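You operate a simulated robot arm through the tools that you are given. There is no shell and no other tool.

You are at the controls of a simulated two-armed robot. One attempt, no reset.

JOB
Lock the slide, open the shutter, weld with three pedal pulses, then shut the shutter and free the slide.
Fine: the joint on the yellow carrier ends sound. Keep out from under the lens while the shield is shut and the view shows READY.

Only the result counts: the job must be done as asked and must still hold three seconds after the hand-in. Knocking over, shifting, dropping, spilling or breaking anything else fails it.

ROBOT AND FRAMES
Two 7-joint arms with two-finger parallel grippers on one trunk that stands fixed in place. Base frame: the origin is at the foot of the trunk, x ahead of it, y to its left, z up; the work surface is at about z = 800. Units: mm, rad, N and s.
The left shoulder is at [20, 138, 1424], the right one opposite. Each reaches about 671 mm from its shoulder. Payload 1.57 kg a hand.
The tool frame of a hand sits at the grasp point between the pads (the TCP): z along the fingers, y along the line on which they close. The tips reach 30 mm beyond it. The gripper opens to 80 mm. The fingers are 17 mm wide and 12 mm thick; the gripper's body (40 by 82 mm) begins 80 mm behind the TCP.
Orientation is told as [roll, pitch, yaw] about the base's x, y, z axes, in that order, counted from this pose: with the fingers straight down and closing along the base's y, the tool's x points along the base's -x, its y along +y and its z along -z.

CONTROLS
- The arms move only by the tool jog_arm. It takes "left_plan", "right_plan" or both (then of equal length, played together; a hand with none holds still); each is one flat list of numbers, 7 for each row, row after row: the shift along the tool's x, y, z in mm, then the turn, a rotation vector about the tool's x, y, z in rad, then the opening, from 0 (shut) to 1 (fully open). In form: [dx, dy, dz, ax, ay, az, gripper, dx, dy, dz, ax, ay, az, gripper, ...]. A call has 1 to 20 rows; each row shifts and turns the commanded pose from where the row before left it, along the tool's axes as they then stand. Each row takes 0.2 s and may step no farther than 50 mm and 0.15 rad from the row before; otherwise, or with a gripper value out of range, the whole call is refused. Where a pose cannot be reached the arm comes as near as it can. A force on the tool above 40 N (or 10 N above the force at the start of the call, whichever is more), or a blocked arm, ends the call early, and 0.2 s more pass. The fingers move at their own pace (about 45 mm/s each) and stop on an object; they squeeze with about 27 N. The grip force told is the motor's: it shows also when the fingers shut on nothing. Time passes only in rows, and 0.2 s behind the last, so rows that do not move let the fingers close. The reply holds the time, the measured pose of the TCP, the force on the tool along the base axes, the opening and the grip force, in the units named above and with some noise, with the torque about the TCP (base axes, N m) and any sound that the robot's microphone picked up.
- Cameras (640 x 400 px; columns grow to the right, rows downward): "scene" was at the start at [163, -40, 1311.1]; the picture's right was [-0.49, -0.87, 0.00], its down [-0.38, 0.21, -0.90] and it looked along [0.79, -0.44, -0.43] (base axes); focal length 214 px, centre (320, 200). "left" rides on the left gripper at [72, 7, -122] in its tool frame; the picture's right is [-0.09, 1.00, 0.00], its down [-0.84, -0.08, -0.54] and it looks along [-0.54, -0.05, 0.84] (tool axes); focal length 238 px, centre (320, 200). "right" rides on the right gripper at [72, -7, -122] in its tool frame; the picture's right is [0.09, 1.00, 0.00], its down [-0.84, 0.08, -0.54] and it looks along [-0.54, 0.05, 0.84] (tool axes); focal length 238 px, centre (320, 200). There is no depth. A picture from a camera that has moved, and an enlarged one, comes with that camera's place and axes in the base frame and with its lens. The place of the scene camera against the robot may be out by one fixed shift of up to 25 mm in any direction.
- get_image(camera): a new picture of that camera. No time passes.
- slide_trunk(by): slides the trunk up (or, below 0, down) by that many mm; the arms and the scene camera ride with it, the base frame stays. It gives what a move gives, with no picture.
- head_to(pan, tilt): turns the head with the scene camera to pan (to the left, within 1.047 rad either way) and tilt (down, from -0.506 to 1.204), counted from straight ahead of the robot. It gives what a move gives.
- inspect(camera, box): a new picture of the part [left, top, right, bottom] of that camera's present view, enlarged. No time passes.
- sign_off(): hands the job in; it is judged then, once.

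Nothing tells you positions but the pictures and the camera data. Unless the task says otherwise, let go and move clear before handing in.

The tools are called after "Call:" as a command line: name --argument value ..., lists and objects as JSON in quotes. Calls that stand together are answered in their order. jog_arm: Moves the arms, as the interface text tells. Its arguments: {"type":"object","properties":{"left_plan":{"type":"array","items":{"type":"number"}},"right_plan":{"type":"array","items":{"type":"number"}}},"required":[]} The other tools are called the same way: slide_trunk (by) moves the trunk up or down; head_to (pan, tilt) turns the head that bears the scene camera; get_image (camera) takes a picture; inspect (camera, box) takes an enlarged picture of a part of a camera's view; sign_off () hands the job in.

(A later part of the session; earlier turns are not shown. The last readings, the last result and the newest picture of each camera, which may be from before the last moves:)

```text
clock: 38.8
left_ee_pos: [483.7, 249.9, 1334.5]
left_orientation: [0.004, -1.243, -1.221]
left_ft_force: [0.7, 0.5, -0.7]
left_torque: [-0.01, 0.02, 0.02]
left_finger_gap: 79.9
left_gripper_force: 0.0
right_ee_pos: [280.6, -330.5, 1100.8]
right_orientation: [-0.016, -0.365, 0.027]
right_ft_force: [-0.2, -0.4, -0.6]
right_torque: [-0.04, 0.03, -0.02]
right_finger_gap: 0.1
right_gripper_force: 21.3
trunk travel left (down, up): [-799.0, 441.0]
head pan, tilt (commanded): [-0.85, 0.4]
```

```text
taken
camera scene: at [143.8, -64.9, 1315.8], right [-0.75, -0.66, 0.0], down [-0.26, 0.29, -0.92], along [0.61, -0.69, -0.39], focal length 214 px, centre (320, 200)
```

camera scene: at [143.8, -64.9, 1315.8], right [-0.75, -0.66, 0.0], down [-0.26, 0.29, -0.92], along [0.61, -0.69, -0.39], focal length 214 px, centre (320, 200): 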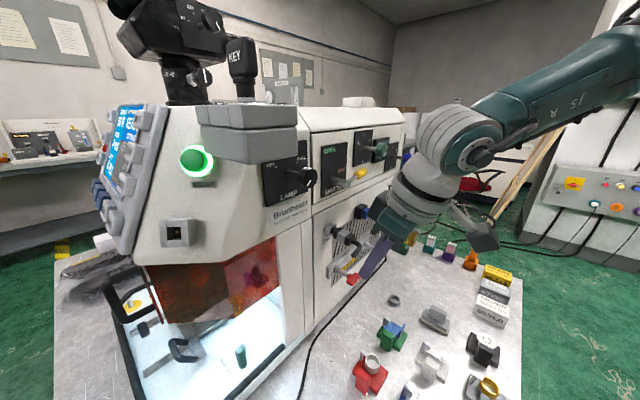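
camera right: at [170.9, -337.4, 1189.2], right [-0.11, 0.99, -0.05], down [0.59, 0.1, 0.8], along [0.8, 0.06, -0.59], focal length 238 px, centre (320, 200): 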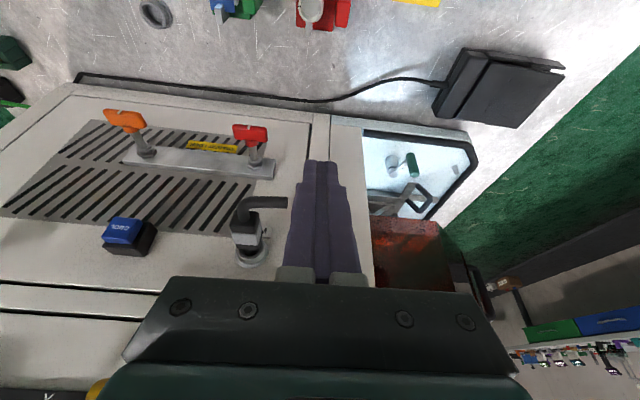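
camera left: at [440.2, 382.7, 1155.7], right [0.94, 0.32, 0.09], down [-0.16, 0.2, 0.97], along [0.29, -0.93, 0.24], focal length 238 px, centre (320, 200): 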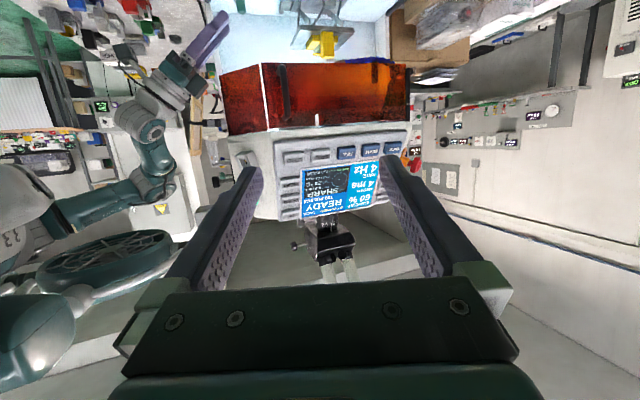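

The hand passed cleanly; the yellow lever tip is consistent with (384, -450, 1203), and the COOL button and CAM handle are well below at z about 1080. I move up in front of the lever and pitch the closed fingers more level.

Call:
jog_arm --right_plan '[-9.6, -30, -18.8, 0, 0, 0, 0, -9.6, -30, -18.8, 0, 0, 0, 0, -9.6, -30, -18.8, 0, 0, 0, 0, -9.6, -30, -18.8, 0, 0, 0, 0, 0, 0, 0, 0, -0.14, 0, 0, 0, 0, 0, 0, -0.14, 0, 0, 0, 0, 0, 0, -0.14, 0, 0]'

Call:
get_image --camera "right"

Call:
get_image --camera "scene"

```text
clock: 40.4
left_ee_pos: [482.4, 249.4, 1335.4]
left_orientation: [0.001, -1.242, -1.224]
left_ft_force: [-0.3, 0.4, 0.0]
left_torque: [0.03, 0.02, -0.03]
left_finger_gap: 80.0
left_gripper_force: 0.0
right_ee_pos: [293.4, -442.0, 1185.2]
right_orientation: [-0.024, -0.782, 0.033]
right_ft_force: [0.1, 0.1, -0.1]
right_torque: [-0.03, 0.04, 0.02]
right_finger_gap: 0.0
right_gripper_force: 21.5
right hand out of reach, approached as far as the arm can: row 4
trunk travel left (down, up): [-799.0, 441.0]
head pan, tilt (commanded): [-0.85, 0.4]
```

```text
taken
camera right: at [157.1, -451.5, 1221.7], right [-0.08, 0.99, -0.08], down [0.21, 0.1, 0.97], along [0.97, 0.06, -0.22], focal length 238 px, centre (320, 200)
```

right: 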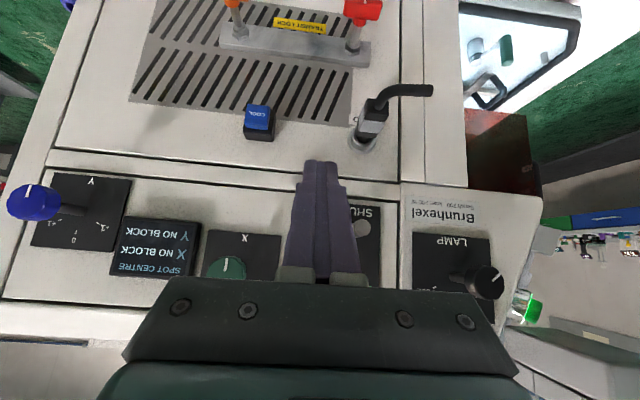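

```text
taken
camera scene: at [143.9, -64.9, 1315.8], right [-0.75, -0.66, 0.0], down [-0.26, 0.29, -0.92], along [0.61, -0.69, -0.39], focal length 214 px, centre (320, 200)
```

scene: 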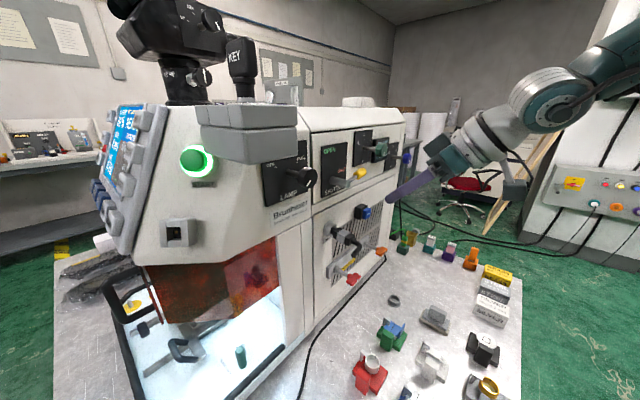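

The right camera now sees the panel (upside down) with the lever's boss just right of my fingers. I open the fingers to see the lever tip between them.

Call:
jog_arm --right_plan '[0, 0, 0, 0, 0, 0, 1, 0, 0, 0, 0, 0, 0, 1, 0, 0, 0, 0, 0, 0, 1, 0, 0, 0, 0, 0, 0, 1]'

Call:
get_image --camera "right"

Call:
inspect --camera "right" --box '[220, 180, 420, 285]'

Call:
inspect --camera "scene" --box '[250, 110, 470, 250]'

```text
clock: 41.4
left_ee_pos: [483.0, 249.8, 1335.1]
left_orientation: [0.005, -1.242, -1.221]
left_ft_force: [-0.1, -0.2, -0.6]
left_torque: [-0.02, 0.02, -0.02]
left_finger_gap: 79.8
left_gripper_force: 0.1
right_ee_pos: [295.0, -442.1, 1185.5]
right_orientation: [-0.021, -0.786, 0.037]
right_ft_force: [-0.1, 0.2, 0.5]
right_torque: [-0.01, 0.01, -0.01]
right_finger_gap: 79.8
right_gripper_force: 0.0
trunk travel left (down, up): [-799.0, 441.0]
head pan, tilt (commanded): [-0.85, 0.4]
```

```text
taken
camera right: at [158.4, -450.9, 1221.7], right [-0.09, 0.99, -0.08], down [0.21, 0.1, 0.97], along [0.97, 0.07, -0.21], focal length 238 px, centre (320, 200)
```

right: 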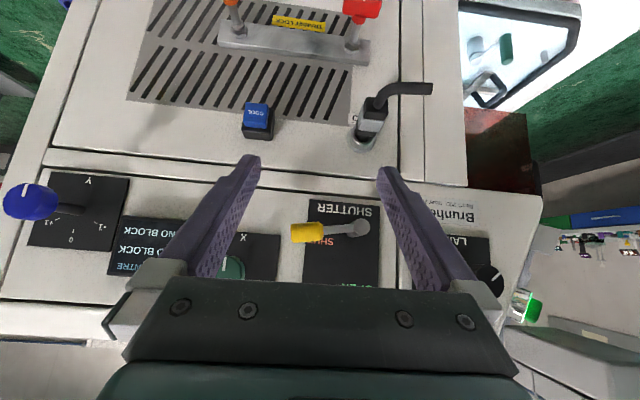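

```text
3.20 times, centred on (320, 232) of right
camera zoom: at [158.4, -450.9, 1221.7], right [-0.09, 0.99, -0.08], down [0.21, 0.1, 0.97], along [0.97, 0.07, -0.21], focal length 763 px, centre (320, 96)
```

zoom: 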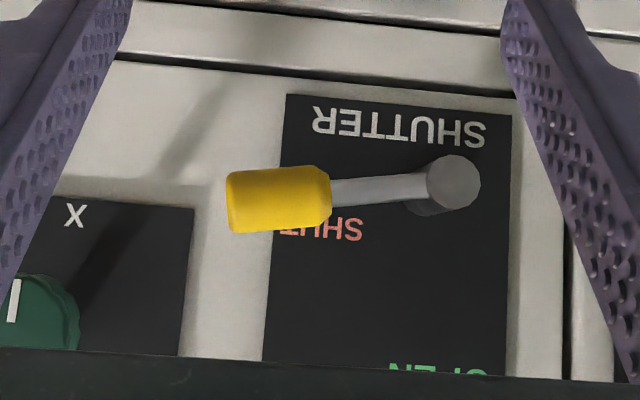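

```text
2.86 times, centred on (360, 180) of scene
camera zoom: at [143.8, -65.0, 1315.7], right [-0.75, -0.66, 0.0], down [-0.26, 0.29, -0.92], along [0.61, -0.69, -0.39], focal length 613 px, centre (206, 257)
```

zoom: 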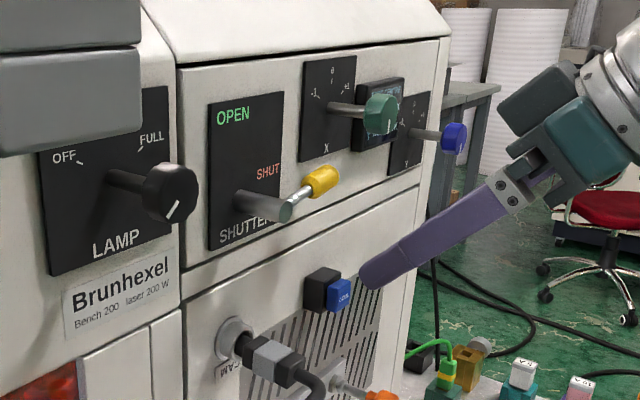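

The lever is clear: axis at about (y -391, z 1195), yellow tip centre at (386, -444, 1204), OPEN mark straight above the axis. I close the fingers and slide them forward just below the tip, stopping short to check.

Call:
jog_arm --right_plan '[0, 0, 0, 0, 0, 0, 0, 0, 0, 0, 0, 0, 0, 0, 0, 0, 0, 0, 0, 0, 0, 0, 0, 0, 0, 0, 0, 0, -18.2, -1.4, 19.9, 0, 0, 0, 0, -18.2, -1.4, 19.9, 0, 0, 0, 0]'

Call:
get_image --camera "right"

Call:
inspect --camera "scene" --box '[290, 110, 470, 230]'

```text
clock: 42.8
left_ee_pos: [482.9, 250.9, 1335.2]
left_orientation: [0.002, -1.244, -1.222]
left_ft_force: [-0.4, 0.8, -1.0]
left_torque: [-0.01, -0.03, 0.02]
left_finger_gap: 79.9
left_gripper_force: 0.0
right_ee_pos: [348.1, -445.5, 1184.2]
right_orientation: [-0.02, -0.782, 0.035]
right_ft_force: [0.9, 0.9, -0.3]
right_torque: [0.02, -0.01, 0.0]
right_finger_gap: 0.2
right_gripper_force: 21.4
trunk travel left (down, up): [-799.0, 441.0]
head pan, tilt (commanded): [-0.85, 0.4]
```

```text
taken
camera right: at [212.7, -454.1, 1219.2], right [-0.09, 0.99, -0.08], down [0.21, 0.1, 0.97], along [0.97, 0.07, -0.21], focal length 238 px, centre (320, 200)
```

right: 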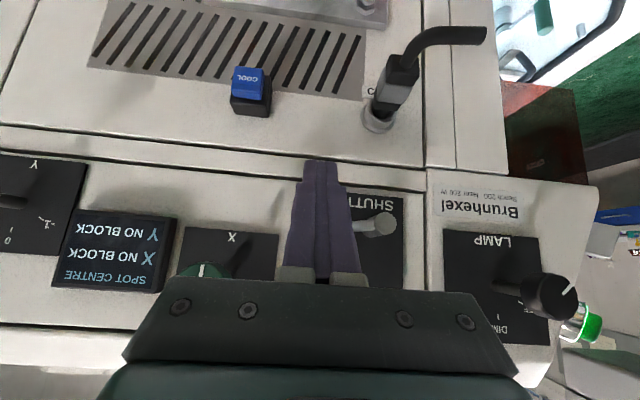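

```text
3.33 times, centred on (380, 170) of scene
camera zoom: at [143.7, -65.0, 1315.7], right [-0.75, -0.66, 0.0], down [-0.26, 0.29, -0.92], along [0.61, -0.69, -0.39], focal length 715 px, centre (120, 300)
```

zoom: 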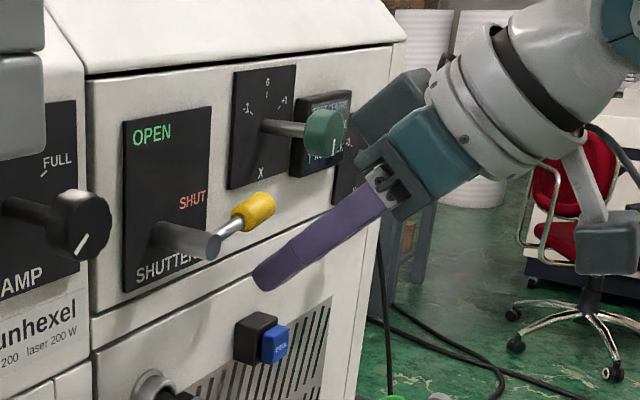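

The closed fingers are just below and in front of the yellow tip. I slide forward the last stretch and begin to lift.

Call:
jog_arm --right_plan '[-18.2, -0.7, 19.9, 0, 0, 0, 0, -5.7, -0.1, -5.7, 0, 0, 0, 0, -5.7, -0.1, -5.7, 0, 0, 0, 0]'

Call:
inspect --camera "scene" --box '[290, 110, 470, 230]'

```text
clock: 43.6
left_ee_pos: [482.1, 250.8, 1335.6]
left_orientation: [0.002, -1.242, -1.221]
left_ft_force: [0.0, 0.3, -0.1]
left_torque: [-0.02, -0.01, 0.01]
left_finger_gap: 80.1
left_gripper_force: 0.0
right_ee_pos: [374.2, -446.7, 1197.9]
right_orientation: [-0.022, -0.783, 0.034]
right_ft_force: [-0.9, 0.1, -0.9]
right_torque: [0.02, -0.03, 0.0]
right_finger_gap: 0.0
right_gripper_force: 20.6
trunk travel left (down, up): [-799.0, 441.0]
head pan, tilt (commanded): [-0.85, 0.4]
```

```text
3.33 times, centred on (380, 170) of scene
camera zoom: at [143.7, -64.9, 1315.7], right [-0.75, -0.66, 0.0], down [-0.26, 0.29, -0.92], along [0.61, -0.69, -0.39], focal length 715 px, centre (120, 300)
```

zoom: 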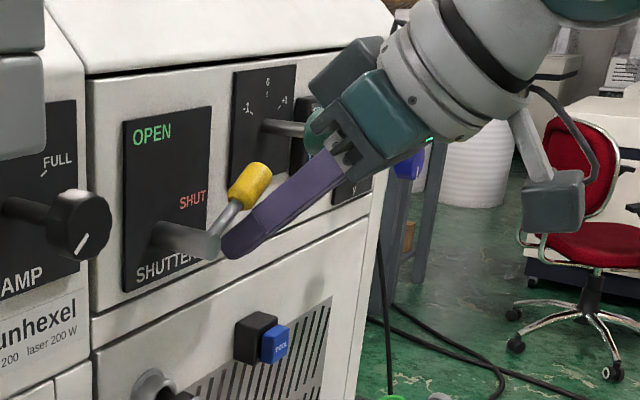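

The lever is rising with almost no force. I keep lifting along its arc.

Call:
jog_arm --right_plan '[-5.7, -0.1, -5.7, 0, 0, 0, 0, -5.7, -0.1, -5.7, 0, 0, 0, 0, -6.4, 1.9, -6.4, 0, 0, 0, 0, -7.1, 5.9, -7.1, 0, 0, 0, 0, -7.1, 6.4, -7.1, 0, 0, 0, 0]'

Call:
inspect --camera "scene" --box '[290, 110, 470, 230]'

```text
clock: 44.8
left_ee_pos: [482.7, 250.1, 1333.7]
left_orientation: [0.004, -1.242, -1.221]
left_ft_force: [-1.2, 0.8, 0.2]
left_torque: [-0.04, -0.02, 0.01]
left_finger_gap: 80.1
left_gripper_force: 0.1
right_ee_pos: [375.1, -426.4, 1240.0]
right_orientation: [-0.007, -0.779, 0.026]
right_ft_force: [-0.7, 0.4, -1.6]
right_torque: [-0.02, -0.01, 0.01]
right_finger_gap: 0.0
right_gripper_force: 21.5
trunk travel left (down, up): [-799.0, 441.0]
head pan, tilt (commanded): [-0.85, 0.4]
```

```text
3.33 times, centred on (380, 170) of scene
camera zoom: at [143.7, -65.0, 1315.7], right [-0.75, -0.66, 0.0], down [-0.26, 0.29, -0.92], along [0.61, -0.69, -0.39], focal length 715 px, centre (120, 300)
```

zoom: 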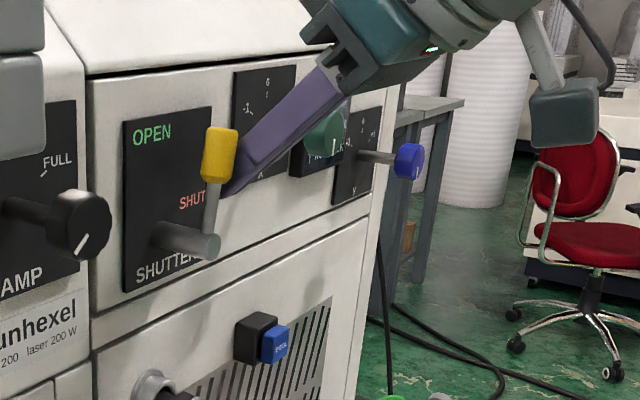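

The lever is nearly upright now. I push it on toward OPEN until it meets its stop.

Call:
jog_arm --right_plan '[-2.8, 7, -2.8, 0, 0, 0, 0, -2.1, 7, -2.1, 0, 0, 0, 0, -0.7, 5, -0.7, 0, 0, 0, 0]'

Call:
inspect --camera "scene" --box '[290, 110, 470, 230]'

```text
clock: 45.5
left_ee_pos: [482.2, 248.2, 1334.2]
left_orientation: [-0.003, -1.244, -1.216]
left_ft_force: [-0.3, -0.1, 0.1]
left_torque: [-0.01, -0.01, 0.02]
left_finger_gap: 79.8
left_gripper_force: 0.2
right_ee_pos: [373.8, -415.2, 1242.3]
right_orientation: [-0.003, -0.77, 0.018]
right_ft_force: [-6.2, -17.3, 3.9]
right_torque: [0.13, -0.13, -0.02]
right_finger_gap: 0.0
right_gripper_force: 21.1
trunk travel left (down, up): [-799.0, 441.0]
head pan, tilt (commanded): [-0.85, 0.4]
stopped in row 3 (right hand): the force on the tool passed its limit at 47 N (the readings are from after the stop); the commanded pose is now the measured one
```

```text
3.33 times, centred on (380, 170) of scene
camera zoom: at [143.5, -66.4, 1316.1], right [-0.75, -0.66, 0.0], down [-0.26, 0.29, -0.92], along [0.61, -0.69, -0.39], focal length 715 px, centre (120, 300)
```

zoom: 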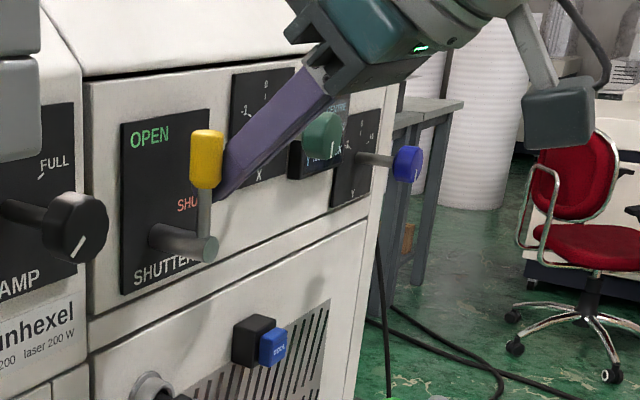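

The lever stands upright at its stop below OPEN. I back the fingers off sideways and then straight away from the panel.

Call:
jog_arm --right_plan '[0, -8, 0, 0, 0, 0, 0, 0, -8, 0, 0, 0, 0, 0, 28.2, 0.9, -28.3, 0, 0, 0, 0, 28.2, 0.9, -28.3, 0, 0, 0, 0]'

Call:
inspect --camera "scene" --box '[290, 110, 470, 230]'

Call:
get_image --camera "left"

```text
clock: 46.3
left_ee_pos: [483.5, 247.5, 1333.5]
left_orientation: [0.001, -1.247, -1.218]
left_ft_force: [-1.0, -0.4, 0.0]
left_torque: [0.02, -0.02, -0.01]
left_finger_gap: 80.0
left_gripper_force: 0.0
right_ee_pos: [372.6, -413.4, 1235.0]
right_orientation: [0.094, -0.805, -0.033]
right_ft_force: [1.7, -22.9, 9.2]
right_torque: [0.12, -0.08, -0.22]
right_finger_gap: 0.1
right_gripper_force: 21.0
trunk travel left (down, up): [-799.0, 441.0]
head pan, tilt (commanded): [-0.85, 0.4]
stopped in row 3 (right hand): the force on the tool passed its limit at 77 N (the readings are from after the stop); the commanded pose is now the measured one
```

```text
3.33 times, centred on (380, 170) of scene
camera zoom: at [144.3, -67.1, 1316.3], right [-0.75, -0.66, 0.0], down [-0.26, 0.29, -0.92], along [0.61, -0.69, -0.39], focal length 715 px, centre (120, 300)
```

zoom: 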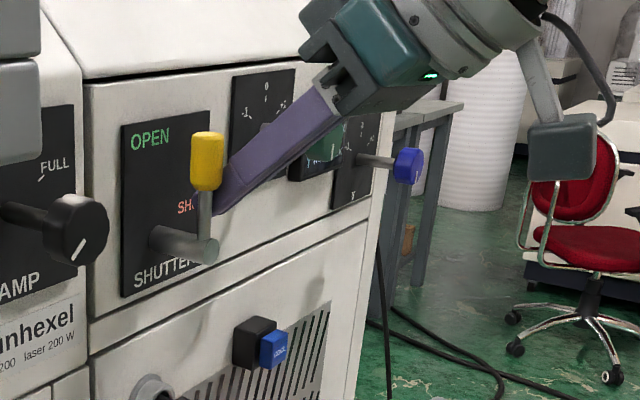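

```text
taken
camera left: at [441.1, 381.4, 1305.5], right [0.94, 0.32, 0.09], down [-0.16, 0.21, 0.97], along [0.29, -0.93, 0.24], focal length 238 px, centre (320, 200)
```

left: 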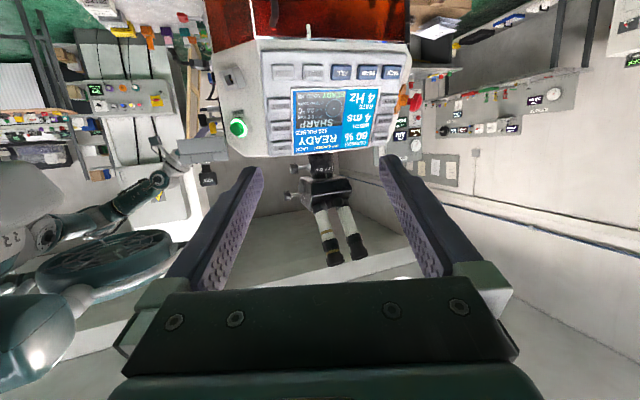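

The retreat tripped on a force and the fingers are still pressing lightly against the lever's side. I look closely at the contact before making any further small move.

Call:
get_image --camera "right"

Call:
get_image --camera "scene"

Call:
inspect --camera "scene" --box '[330, 100, 430, 180]'

```text
taken
camera right: at [235.7, -427.2, 1266.7], right [-0.1, 1.0, 0.0], down [0.19, 0.02, 0.98], along [0.98, 0.09, -0.19], focal length 238 px, centre (320, 200)
```

right: 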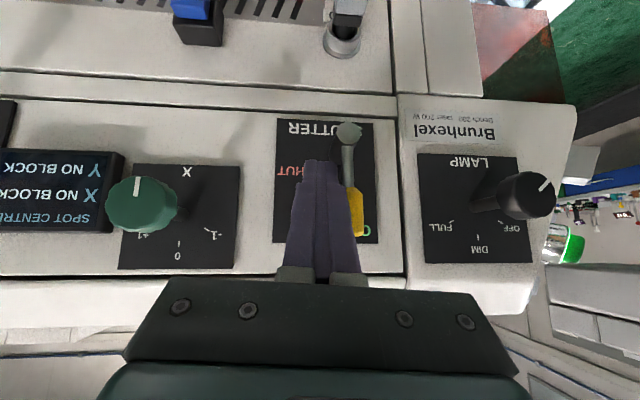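

```text
taken
camera scene: at [144.3, -67.1, 1316.3], right [-0.75, -0.66, 0.0], down [-0.26, 0.29, -0.92], along [0.61, -0.69, -0.39], focal length 214 px, centre (320, 200)
```

scene: 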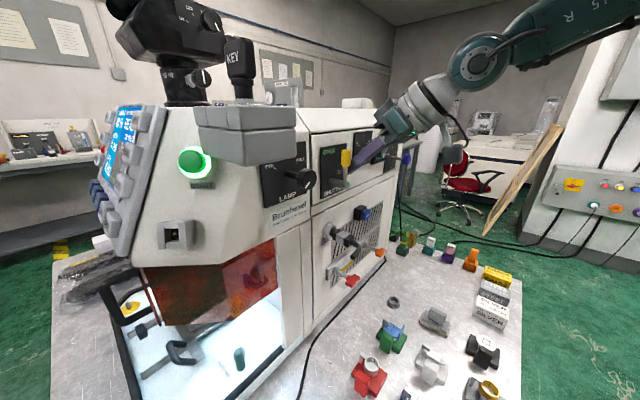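

```text
5.00 times, centred on (380, 140) of scene
camera zoom: at [144.3, -67.1, 1316.3], right [-0.75, -0.66, 0.0], down [-0.26, 0.29, -0.92], along [0.61, -0.69, -0.39], focal length 1072 px, centre (20, 500)
```

zoom: 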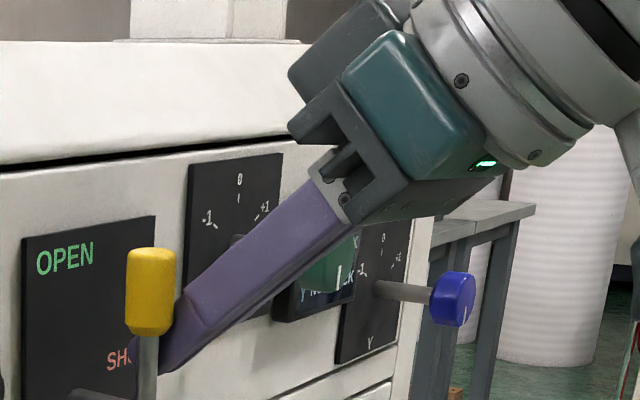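

The lever and all knobs look unchanged; the straight pull-back was simply beyond the arm's folding range there, so the hand veered. I reverse my path instead: first small steps to the right (-y) and down, away from the lever.

Call:
jog_arm --right_plan '[1.3, -6.1, 1, 0, 0, 0, 0, 1.3, -6.1, 1, 0, 0, 0, 0]'

Call:
inspect --camera "left" --box '[270, 75, 400, 165]'

Call:
get_image --camera "right"

```text
clock: 46.9
left_ee_pos: [482.9, 250.6, 1334.6]
left_orientation: [0.003, -1.244, -1.223]
left_ft_force: [0.7, 0.1, 0.5]
left_torque: [0.0, -0.03, -0.02]
left_finger_gap: 80.1
left_gripper_force: 0.1
right_ee_pos: [370.1, -421.4, 1227.8]
right_orientation: [0.095, -0.796, -0.031]
right_ft_force: [-0.6, 0.3, 0.7]
right_torque: [0.0, -0.02, -0.05]
right_finger_gap: 0.0
right_gripper_force: 21.4
trunk travel left (down, up): [-799.0, 441.0]
head pan, tilt (commanded): [-0.85, 0.4]
```

```text
4.44 times, centred on (335, 120) of left
camera zoom: at [440.7, 383.4, 1306.2], right [0.94, 0.32, 0.09], down [-0.16, 0.2, 0.97], along [0.29, -0.93, 0.24], focal length 1059 px, centre (253, 556)
```

zoom: 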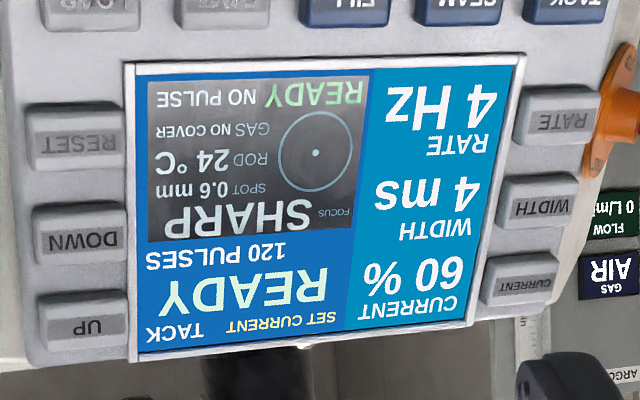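

```text
taken
camera right: at [233.0, -435.1, 1260.9], right [-0.1, 0.99, 0.0], down [0.19, 0.02, 0.98], along [0.98, 0.1, -0.2], focal length 238 px, centre (320, 200)
```

right: 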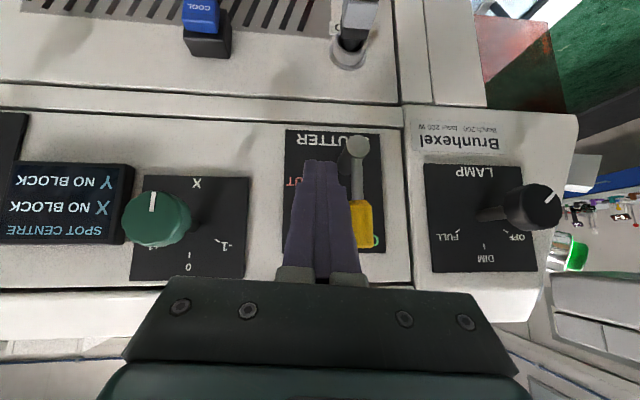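

The screen's view now shows READY in green instead of SHUTTER SHUT, so the shutter is open. I look at the gas panel on the far side and then continue to withdraw.

Call:
inspect --camera "left" --box '[380, 60, 640, 230]'

Call:
inspect --camera "left" --box '[390, 80, 450, 120]'

Call:
jog_arm --right_plan '[2.8, -6, 2.5, 0, 0, 0, 0, 5, -5, 4.5, 0, 0, 0, 0, 5, -3, 4.5, 0, 0, 0, 0]'

```text
2.35 times, centred on (510, 145) of left
camera zoom: at [440.7, 383.4, 1306.2], right [0.94, 0.32, 0.09], down [-0.16, 0.2, 0.97], along [0.29, -0.93, 0.24], focal length 561 px, centre (-127, 329)
```

zoom: 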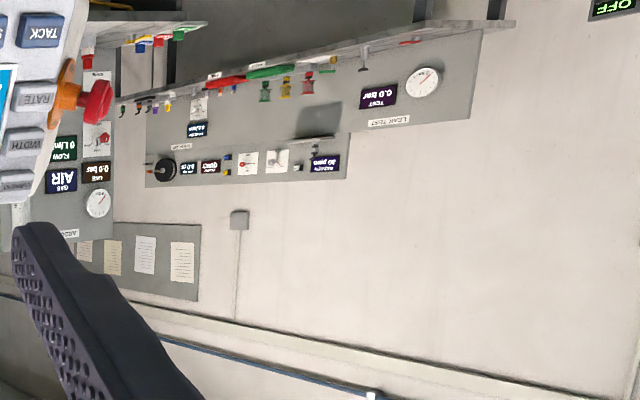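

```text
10.00 times, centred on (420, 100) of left
camera zoom: at [440.7, 383.4, 1306.2], right [0.94, 0.32, 0.09], down [-0.16, 0.2, 0.97], along [0.29, -0.93, 0.24], focal length 2384 px, centre (-680, 1200)
```

zoom: 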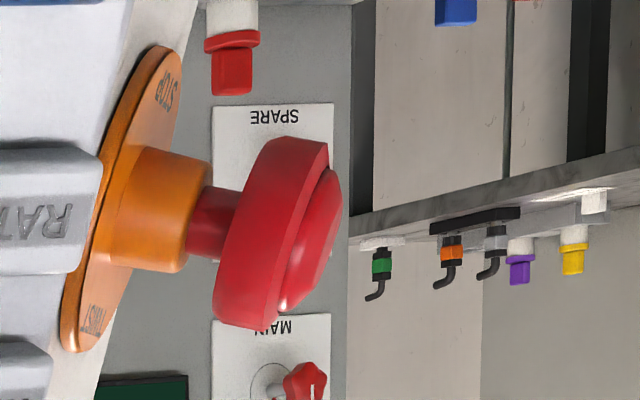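

```text
clock: 47.7
left_ee_pos: [483.2, 249.4, 1334.9]
left_orientation: [0.004, -1.243, -1.22]
left_ft_force: [-0.4, -0.2, -0.3]
left_torque: [-0.02, -0.01, 0.01]
left_finger_gap: 80.2
left_gripper_force: 0.1
right_ee_pos: [370.7, -428.5, 1207.8]
right_orientation: [0.092, -0.798, -0.035]
right_ft_force: [-0.9, 0.9, -0.5]
right_torque: [0.01, 0.03, -0.01]
right_finger_gap: 0.1
right_gripper_force: 21.7
right hand out of reach, approached as far as the arm can: row 1, 2, 3
trunk travel left (down, up): [-799.0, 441.0]
head pan, tilt (commanded): [-0.85, 0.4]
```

The gas and stop fittings belong to other jobs, so I leave them. I straighten the wrist and withdraw along the route by which I came in.

Call:
jog_arm --right_plan '[0, -3, 0, 0.066, 0.004, -0.047, 0, 11, -3.4, -6.8, 0, 0, 0, 0, 22, -3.4, -13.5, 0, 0, 0, 0]'

Call:
get_image --camera "scene"

```text
clock: 48.5
left_ee_pos: [483.6, 251.7, 1335.5]
left_orientation: [0.003, -1.242, -1.222]
left_ft_force: [-0.1, -0.6, 0.5]
left_torque: [-0.01, -0.01, -0.01]
left_finger_gap: 80.0
left_gripper_force: 0.2
right_ee_pos: [333.7, -437.1, 1198.7]
right_orientation: [-0.006, -0.801, 0.03]
right_ft_force: [0.0, -0.3, 0.7]
right_torque: [0.0, 0.0, 0.0]
right_finger_gap: 0.0
right_gripper_force: 21.4
trunk travel left (down, up): [-799.0, 441.0]
head pan, tilt (commanded): [-0.85, 0.4]
```

```text
taken
camera scene: at [143.8, -64.9, 1315.7], right [-0.75, -0.66, 0.0], down [-0.26, 0.29, -0.92], along [0.61, -0.69, -0.39], focal length 214 px, centre (320, 200)
```

scene: 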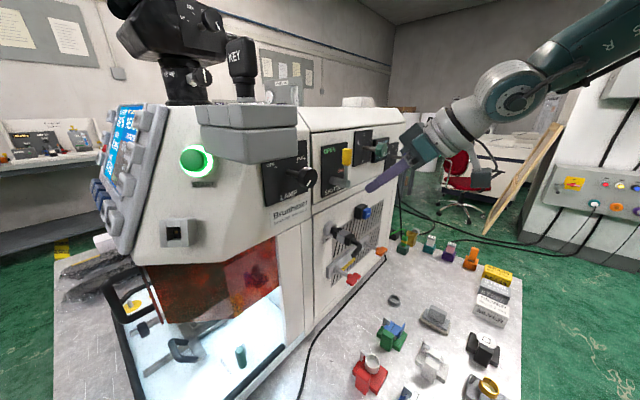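

The hand is clear of the lever, which stays upright. I continue back along the earlier route toward the area over the table in front of the chamber.

Call:
jog_arm --right_plan '[19.1, 0.5, -9.2, 0, 0, 0, 0, 19.1, 0.5, -9.2, 0, 0, 0, 0, 0, 0, 0, 0, 0.14, 0, 0, 0, 0, 0, 0, 0.14, 0, 0, 0, 0, 0, 0, 0.14, 0, 0, 9.6, 28, 18.8, 0, 0, 0, 0, 9.6, 28, 18.8, 0, 0, 0, 0, 9.6, 28, 18.8, 0, 0, 0, 0, 9.6, 28, 18.8, 0, 0, 0, 0]'

Call:
get_image --camera "right"

Call:
get_image --camera "scene"

```text
clock: 49.3
left_ee_pos: [483.8, 251.0, 1335.2]
left_orientation: [0.008, -1.243, -1.227]
left_ft_force: [-0.2, 0.0, 0.1]
left_torque: [0.02, 0.01, 0.0]
left_finger_gap: 80.1
left_gripper_force: 0.1
right_ee_pos: [378.3, -410.6, 1277.8]
right_orientation: [0.162, -1.039, -0.082]
right_ft_force: [0.2, -0.3, -0.5]
right_torque: [-0.03, -0.02, 0.01]
right_finger_gap: 0.0
right_gripper_force: 21.4
trunk travel left (down, up): [-799.0, 441.0]
head pan, tilt (commanded): [-0.85, 0.4]
stopped in row 4 (right hand): the force on the tool passed its limit at 69 N (the readings are from after the stop); the commanded pose is now the measured one
```

```text
taken
camera right: at [237.1, -424.3, 1275.4], right [-0.1, 0.99, 0.0], down [-0.05, -0.01, 1.0], along [0.99, 0.1, 0.05], focal length 238 px, centre (320, 200)
```

right: 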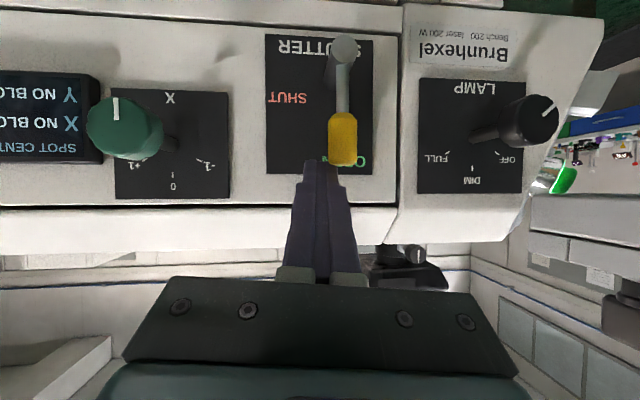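

```text
taken
camera scene: at [143.9, -64.6, 1315.8], right [-0.75, -0.66, 0.0], down [-0.26, 0.29, -0.92], along [0.61, -0.69, -0.39], focal length 214 px, centre (320, 200)
```

scene: 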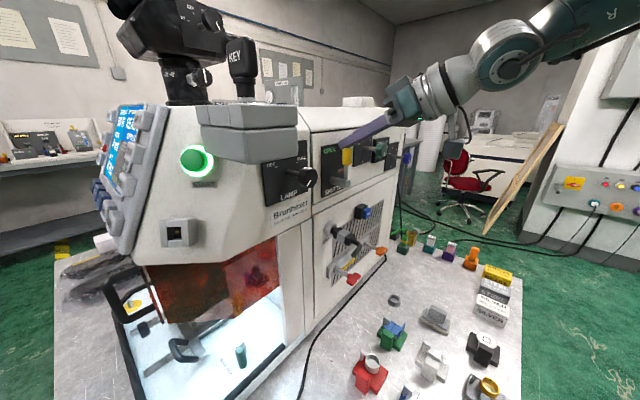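

The arm's joint limits made it jump again, ending above the lever, which still stands at OPEN; nothing is being pressed now. I move in small checked steps, first sideways away from the lever.

Call:
jog_arm --right_plan '[0, -8, 0, 0, 0, 0, 0, 0, -8, 0, 0, 0, 0, 0]'

Call:
inspect --camera "scene" --box '[290, 80, 470, 220]'

Call:
inspect --camera "left" --box '[0, 120, 260, 400]'

```text
clock: 49.8
left_ee_pos: [477.8, 250.6, 1331.4]
left_orientation: [-0.017, -1.24, -1.2]
left_ft_force: [-0.1, -0.2, -0.2]
left_torque: [0.02, 0.02, -0.02]
left_finger_gap: 80.2
left_gripper_force: 0.1
right_ee_pos: [388.9, -409.1, 1299.8]
right_orientation: [0.267, -1.113, -0.168]
right_ft_force: [-67.1, -4.3, 0.8]
right_torque: [-0.72, 0.4, -0.27]
right_finger_gap: 0.1
right_gripper_force: 20.8
trunk travel left (down, up): [-799.0, 441.0]
head pan, tilt (commanded): [-0.85, 0.4]
stopped in row 2 (right hand): the force on the tool passed its limit at 63 N (the readings are from after the stop); the commanded pose is now the measured one
```

```text
2.86 times, centred on (380, 150) of scene
camera zoom: at [138.9, -65.3, 1314.6], right [-0.75, -0.66, 0.01], down [-0.26, 0.29, -0.92], along [0.6, -0.69, -0.39], focal length 613 px, centre (149, 343)
```

zoom: 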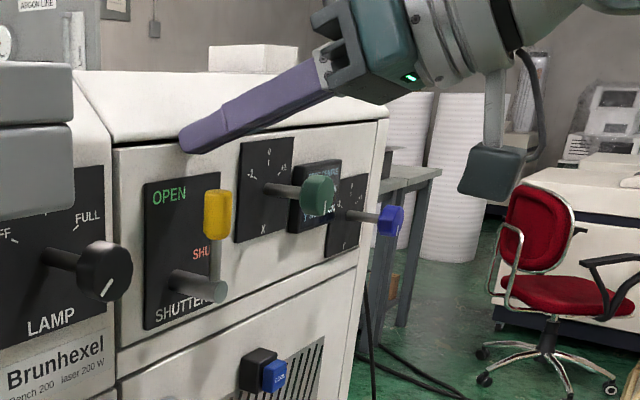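

```text
1.43 times, centred on (130, 260) of left
camera zoom: at [435.9, 383.0, 1303.0], right [0.94, 0.32, 0.08], down [-0.15, 0.2, 0.97], along [0.29, -0.93, 0.24], focal length 340 px, centre (591, 114)
```

zoom: 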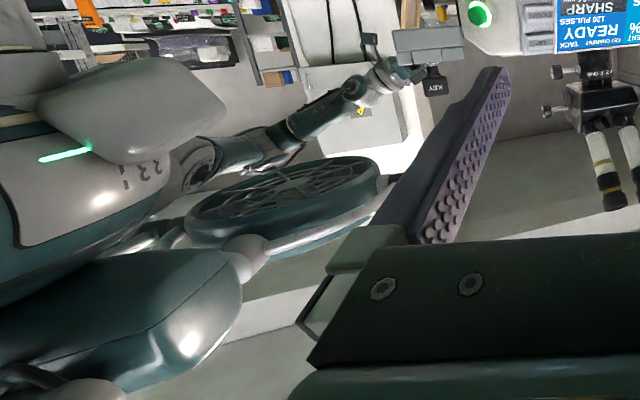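

The arm is pinned against its own joint limits and pushed the fingertips onto the panel above the lever. I try one very small step straight back to relieve the pressure.

Call:
jog_arm --right_plan '[2.2, 0.4, -4.5, 0, 0, 0, 0]'

```text
clock: 50.2
left_ee_pos: [482.9, 247.8, 1333.7]
left_orientation: [0.002, -1.243, -1.22]
left_ft_force: [0.3, 0.1, 0.1]
left_torque: [0.0, -0.02, 0.0]
left_finger_gap: 79.9
left_gripper_force: 0.0
right_ee_pos: [389.3, -406.4, 1298.7]
right_orientation: [0.288, -1.115, -0.181]
right_ft_force: [-10.1, -10.2, 2.3]
right_torque: [-0.1, -0.03, -0.41]
right_finger_gap: 0.0
right_gripper_force: 21.4
trunk travel left (down, up): [-799.0, 441.0]
head pan, tilt (commanded): [-0.85, 0.4]
```

The force dropped to 10 N. I repeat a small step back.

Call:
jog_arm --right_plan '[2.2, 0.4, -4.5, 0, 0, 0, 0]'

```text
clock: 50.6
left_ee_pos: [483.8, 251.0, 1334.6]
left_orientation: [0.007, -1.244, -1.222]
left_ft_force: [0.0, 0.0, -0.6]
left_torque: [-0.03, -0.01, -0.02]
left_finger_gap: 80.2
left_gripper_force: 0.0
right_ee_pos: [384.1, -403.4, 1300.7]
right_orientation: [0.296, -1.122, -0.183]
right_ft_force: [1.1, 0.0, -0.2]
right_torque: [0.0, 0.03, 0.03]
right_finger_gap: 0.0
right_gripper_force: 21.1
trunk travel left (down, up): [-799.0, 441.0]
head pan, tilt (commanded): [-0.85, 0.4]
```

The fingers are free of the panel again. I keep stepping back gently, watching that the hand follows.

Call:
jog_arm --right_plan '[4.4, 0.7, -9, 0, 0, 0, 0, 4.4, 0.7, -9, 0, 0, 0, 0]'

Call:
inspect --camera "scene" --box '[250, 40, 550, 240]'

```text
clock: 51.2
left_ee_pos: [483.4, 250.9, 1336.8]
left_orientation: [0.006, -1.244, -1.223]
left_ft_force: [-0.2, -0.2, -0.7]
left_torque: [0.03, 0.01, 0.02]
left_finger_gap: 79.8
left_gripper_force: 0.0
right_ee_pos: [365.8, -403.5, 1300.8]
right_orientation: [0.288, -1.122, -0.175]
right_ft_force: [0.8, 0.0, 0.1]
right_torque: [0.0, -0.02, 0.0]
right_finger_gap: 0.0
right_gripper_force: 21.4
trunk travel left (down, up): [-799.0, 441.0]
head pan, tilt (commanded): [-0.85, 0.4]
```

```text
2.00 times, centred on (400, 140) of scene
camera zoom: at [143.8, -65.0, 1315.8], right [-0.75, -0.66, 0.0], down [-0.26, 0.29, -0.92], along [0.61, -0.69, -0.39], focal length 429 px, centre (160, 320)
```

zoom: 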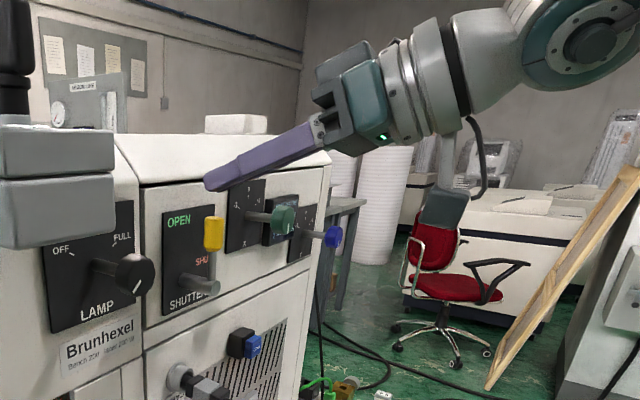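

The hand follows properly now, moving straight back. I continue back another 40 mm.

Call:
jog_arm --right_plan '[4.4, 0.7, -9, 0, 0, 0, 0, 4.4, 0.7, -9, 0, 0, 0, 0, 4.4, 0.7, -9, 0, 0, 0, 0, 4.4, 0.7, -9, 0, 0, 0, 0]'

Call:
get_image --camera "scene"

Call:
get_image --camera "left"

```text
clock: 52.4
left_ee_pos: [484.0, 251.0, 1334.6]
left_orientation: [0.007, -1.245, -1.224]
left_ft_force: [-0.2, -0.6, 0.5]
left_torque: [0.01, 0.0, -0.02]
left_finger_gap: 79.8
left_gripper_force: 0.0
right_ee_pos: [337.2, -374.7, 1287.3]
right_orientation: [0.441, -1.113, -0.248]
right_ft_force: [0.0, 0.9, -0.5]
right_torque: [0.04, 0.03, 0.02]
right_finger_gap: 0.1
right_gripper_force: 21.9
trunk travel left (down, up): [-799.0, 441.0]
head pan, tilt (commanded): [-0.85, 0.4]
stopped in row 4 (right hand): the arm was blocked; the commanded pose is now the measured one
```

```text
taken
camera scene: at [143.8, -65.0, 1315.8], right [-0.75, -0.66, 0.0], down [-0.26, 0.29, -0.92], along [0.61, -0.69, -0.39], focal length 214 px, centre (320, 200)
```

scene: 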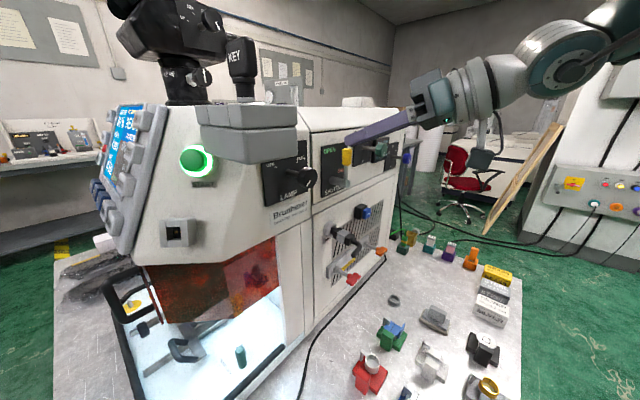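

```text
taken
camera left: at [440.8, 383.5, 1306.7], right [0.94, 0.32, 0.09], down [-0.16, 0.2, 0.97], along [0.29, -0.93, 0.24], focal length 238 px, centre (320, 200)
```

left: 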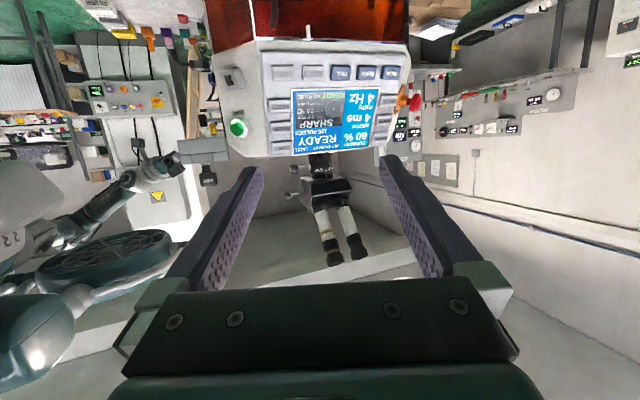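

The right hand is well clear of the panel (tips about 60 mm off) but folded to its limit. I move it outward to the right and a little up, which unfolds the arm.

Call:
jog_arm --right_plan '[-4, -12.9, -9.7, 0, 0, 0, 0, -4, -12.9, -9.7, 0, 0, 0, 0]'

```text
clock: 53.0
left_ee_pos: [482.8, 251.0, 1336.5]
left_orientation: [0.004, -1.245, -1.222]
left_ft_force: [0.0, 0.6, -0.4]
left_torque: [0.01, 0.0, 0.0]
left_finger_gap: 79.9
left_gripper_force: 0.0
right_ee_pos: [363.5, -372.5, 1346.6]
right_orientation: [0.858, -1.267, -0.573]
right_ft_force: [0.7, 0.3, 0.0]
right_torque: [0.04, 0.01, 0.0]
right_finger_gap: 0.0
right_gripper_force: 21.4
trunk travel left (down, up): [-799.0, 441.0]
head pan, tilt (commanded): [-0.85, 0.4]
stopped in row 2 (right hand): the arm was blocked; the commanded pose is now the measured one
```

The arm swung up and forward while changing its elbow posture. I look at it from both cameras before doing anything else.

Call:
get_image --camera "scene"

Call:
get_image --camera "right"

Call:
inspect --camera "left" --box '[0, 100, 260, 380]'

```text
taken
camera scene: at [143.8, -64.9, 1315.7], right [-0.75, -0.66, 0.0], down [-0.26, 0.29, -0.92], along [0.61, -0.69, -0.39], focal length 214 px, centre (320, 200)
```

scene: 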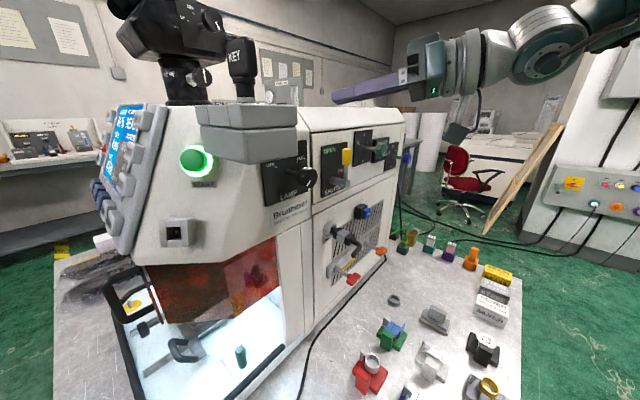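

```text
taken
camera right: at [233.7, -403.5, 1300.9], right [-0.28, 0.95, 0.14], down [-0.32, -0.22, 0.92], along [0.91, 0.21, 0.36], focal length 238 px, centre (320, 200)
```

right: 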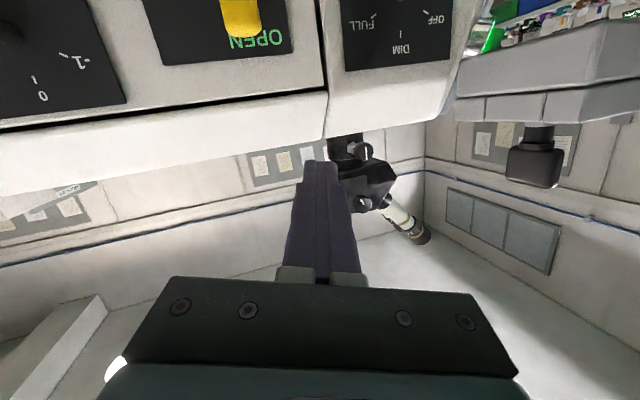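

```text
1.43 times, centred on (130, 240) of left
camera zoom: at [440.8, 383.6, 1306.7], right [0.94, 0.32, 0.09], down [-0.16, 0.2, 0.97], along [0.29, -0.93, 0.24], focal length 340 px, centre (591, 143)
```

zoom: 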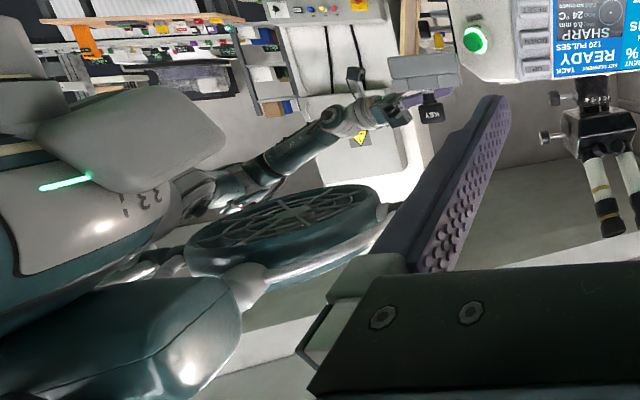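

The right hand now floats freely above and in front of the lid edge, with the lever untouched. I try a single outward step to see whether it follows.

Call:
jog_arm --right_plan '[-7.2, -13, -5.4, 0, 0, 0, 0]'

```text
clock: 53.4
left_ee_pos: [483.7, 251.6, 1336.0]
left_orientation: [0.008, -1.242, -1.223]
left_ft_force: [-0.6, -0.5, 0.1]
left_torque: [-0.02, -0.01, 0.0]
left_finger_gap: 79.8
left_gripper_force: 0.0
right_ee_pos: [369.4, -381.1, 1368.7]
right_orientation: [1.046, -1.304, -0.737]
right_ft_force: [-0.4, 0.1, 0.7]
right_torque: [0.01, -0.01, 0.01]
right_finger_gap: 0.1
right_gripper_force: 20.9
trunk travel left (down, up): [-799.0, 441.0]
head pan, tilt (commanded): [-0.85, 0.4]
```

Call:
jog_arm --right_plan '[0, 0, 0, 0, 0, 0, 0, 0, 0, 0, 0, 0, 0, 0]'

```text
clock: 54.0
left_ee_pos: [483.1, 250.1, 1336.9]
left_orientation: [0.009, -1.245, -1.224]
left_ft_force: [-0.9, -0.2, -0.1]
left_torque: [0.0, -0.01, -0.04]
left_finger_gap: 80.1
left_gripper_force: 0.1
right_ee_pos: [370.1, -379.9, 1367.7]
right_orientation: [1.042, -1.3, -0.729]
right_ft_force: [0.4, 0.4, 0.2]
right_torque: [0.01, 0.0, 0.0]
right_finger_gap: 0.0
right_gripper_force: 21.7
trunk travel left (down, up): [-799.0, 441.0]
head pan, tilt (commanded): [-0.85, 0.4]
```

Call:
jog_arm --right_plan '[-1.8, -9.3, -3.2, 0, 0, 0, 0, -1.8, -9.3, -3.2, 0, 0, 0, 0]'

```text
clock: 54.7
left_ee_pos: [483.0, 250.9, 1335.6]
left_orientation: [0.006, -1.246, -1.221]
left_ft_force: [-1.0, 0.6, 0.4]
left_torque: [0.02, 0.02, 0.02]
left_finger_gap: 79.7
left_gripper_force: 0.0
right_ee_pos: [378.4, -393.2, 1396.1]
right_orientation: [1.385, -1.341, -1.048]
right_ft_force: [0.2, 0.2, 0.4]
right_torque: [-0.01, -0.01, -0.01]
right_finger_gap: 0.0
right_gripper_force: 21.4
trunk travel left (down, up): [-799.0, 441.0]
head pan, tilt (commanded): [-0.85, 0.4]
stopped in row 2 (right hand): the arm was blocked; the commanded pose is now the measured one
```

The right arm is held by a joint limit in this raised-elbow posture. Free space is upward, so I raise the hand well above the machine to unfold the arm.

Call:
jog_arm --right_plan '[-20.6, 1.3, 8.6, 0, 0, 0, 0, -20.6, 1.3, 8.6, 0, 0, 0, 0]'

Call:
get_image --camera "scene"

```text
clock: 55.5
left_ee_pos: [483.5, 250.1, 1335.7]
left_orientation: [0.005, -1.243, -1.222]
left_ft_force: [0.5, 0.3, -0.1]
left_torque: [-0.03, -0.03, 0.03]
left_finger_gap: 80.0
left_gripper_force: 0.2
right_ee_pos: [403.6, -376.9, 1466.9]
right_orientation: [1.914, -1.312, -1.514]
right_ft_force: [0.9, -0.9, -0.6]
right_torque: [0.01, 0.0, -0.03]
right_finger_gap: 0.3
right_gripper_force: 20.9
trunk travel left (down, up): [-799.0, 441.0]
head pan, tilt (commanded): [-0.85, 0.4]
stopped in row 2 (right hand): the arm was blocked; the commanded pose is now the measured one
```

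```text
taken
camera scene: at [143.8, -65.0, 1315.8], right [-0.75, -0.66, 0.0], down [-0.26, 0.29, -0.92], along [0.61, -0.69, -0.39], focal length 214 px, centre (320, 200)
```

scene: 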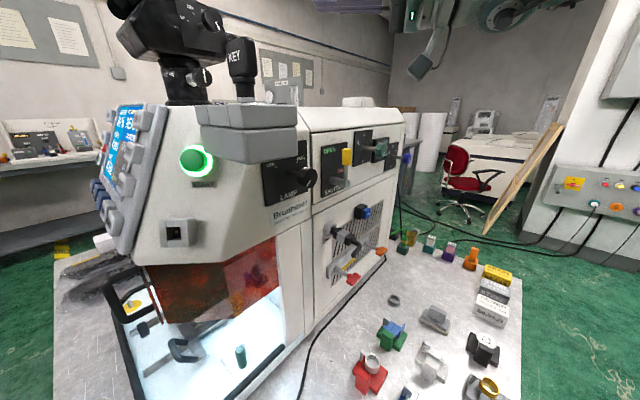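

The hand is high and free, pointing level forward; the lever and everything below are undisturbed. I now fold the fingers downward in this free space, which should take the wrist off its limit.

Call:
jog_arm --right_plan '[0, 0, 0, 0, 0.12, 0, 0, 0, 0, 0, 0, 0.12, 0, 0, 0, 0, 0, 0, 0.12, 0, 0]'

```text
clock: 56.0
left_ee_pos: [482.8, 251.1, 1334.9]
left_orientation: [0.004, -1.245, -1.224]
left_ft_force: [-0.2, 0.8, 0.5]
left_torque: [-0.05, 0.01, 0.01]
left_finger_gap: 79.8
left_gripper_force: 0.1
right_ee_pos: [402.2, -352.1, 1531.9]
right_orientation: [2.229, -1.216, -1.674]
right_ft_force: [0.5, 0.7, 0.0]
right_torque: [-0.02, 0.01, 0.0]
right_finger_gap: 0.1
right_gripper_force: 20.7
trunk travel left (down, up): [-799.0, 441.0]
head pan, tilt (commanded): [-0.85, 0.4]
stopped in row 2 (right hand): the arm was blocked; the commanded pose is now the measured one
```

Call:
get_image --camera "left"

Call:
head_to --pan -0.9 --tilt -0.3

Call:
get_image --camera "scene"

Call:
get_image --camera "right"

```text
taken
camera left: at [440.7, 383.7, 1306.6], right [0.94, 0.32, 0.09], down [-0.16, 0.2, 0.97], along [0.29, -0.93, 0.24], focal length 238 px, centre (320, 200)
```

left: 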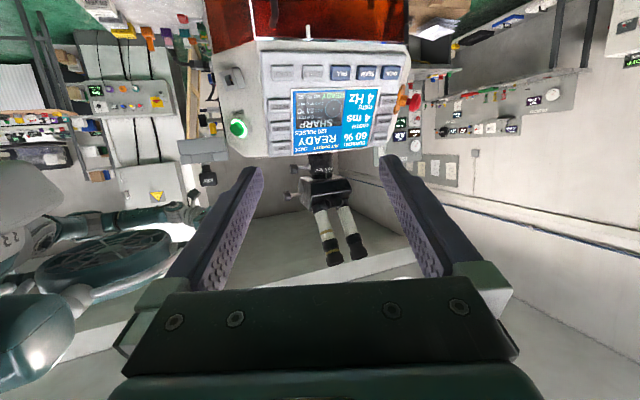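

```text
clock: 57.1
left_ee_pos: [482.1, 249.9, 1335.1]
left_orientation: [0.005, -1.243, -1.22]
left_ft_force: [-0.4, -0.1, 0.3]
left_torque: [-0.01, 0.03, 0.02]
left_finger_gap: 79.9
left_gripper_force: 0.0
right_ee_pos: [403.0, -351.6, 1527.8]
right_orientation: [2.2, -1.216, -1.644]
right_ft_force: [0.5, 0.3, 0.3]
right_torque: [0.01, 0.0, 0.01]
right_finger_gap: 0.4
right_gripper_force: 21.3
trunk travel left (down, up): [-799.0, 441.0]
head pan, tilt (commanded): [-0.901, -0.3]
```

```text
taken
camera scene: at [131.5, -57.0, 1378.2], right [-0.78, -0.62, 0.0], down [0.18, -0.23, -0.96], along [0.59, -0.75, 0.29], focal length 214 px, centre (320, 200)
```

scene: 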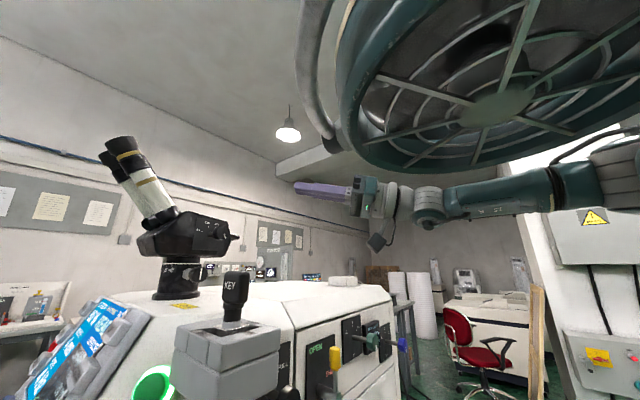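

```text
taken
camera right: at [305.7, -392.0, 1433.5], right [-0.53, 0.83, 0.19], down [-0.52, -0.49, 0.7], along [0.67, 0.27, 0.69], focal length 238 px, centre (320, 200)
```

right: 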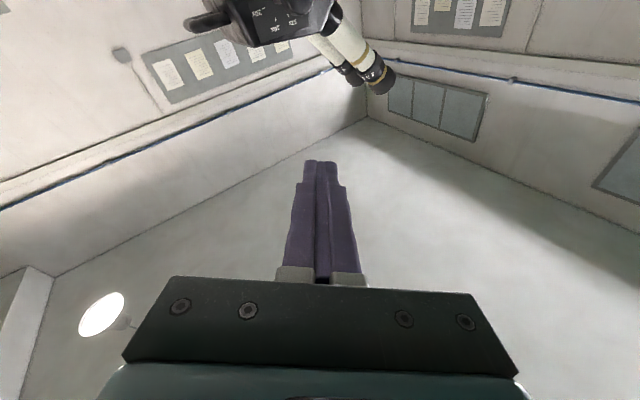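

The scene shows the right upper arm swung out level to the side, with the forearm forward, all in free air above the machine. I bring the hand down and turn it back toward its earlier orientation, one checked step at a time.

Call:
jog_arm --right_plan '[22.2, -13.6, -18.1, 0.0889, 0.0826, -0.0289, 0]'

```text
clock: 57.5
left_ee_pos: [483.6, 250.2, 1335.9]
left_orientation: [0.006, -1.245, -1.223]
left_ft_force: [0.8, -0.3, 1.2]
left_torque: [-0.02, 0.0, 0.0]
left_finger_gap: 80.0
left_gripper_force: 0.1
right_ee_pos: [402.1, -351.2, 1491.0]
right_orientation: [1.968, -1.226, -1.446]
right_ft_force: [-0.6, 0.7, 0.2]
right_torque: [0.03, 0.01, -0.03]
right_finger_gap: 0.2
right_gripper_force: 21.3
trunk travel left (down, up): [-799.0, 441.0]
head pan, tilt (commanded): [-0.901, -0.3]
```

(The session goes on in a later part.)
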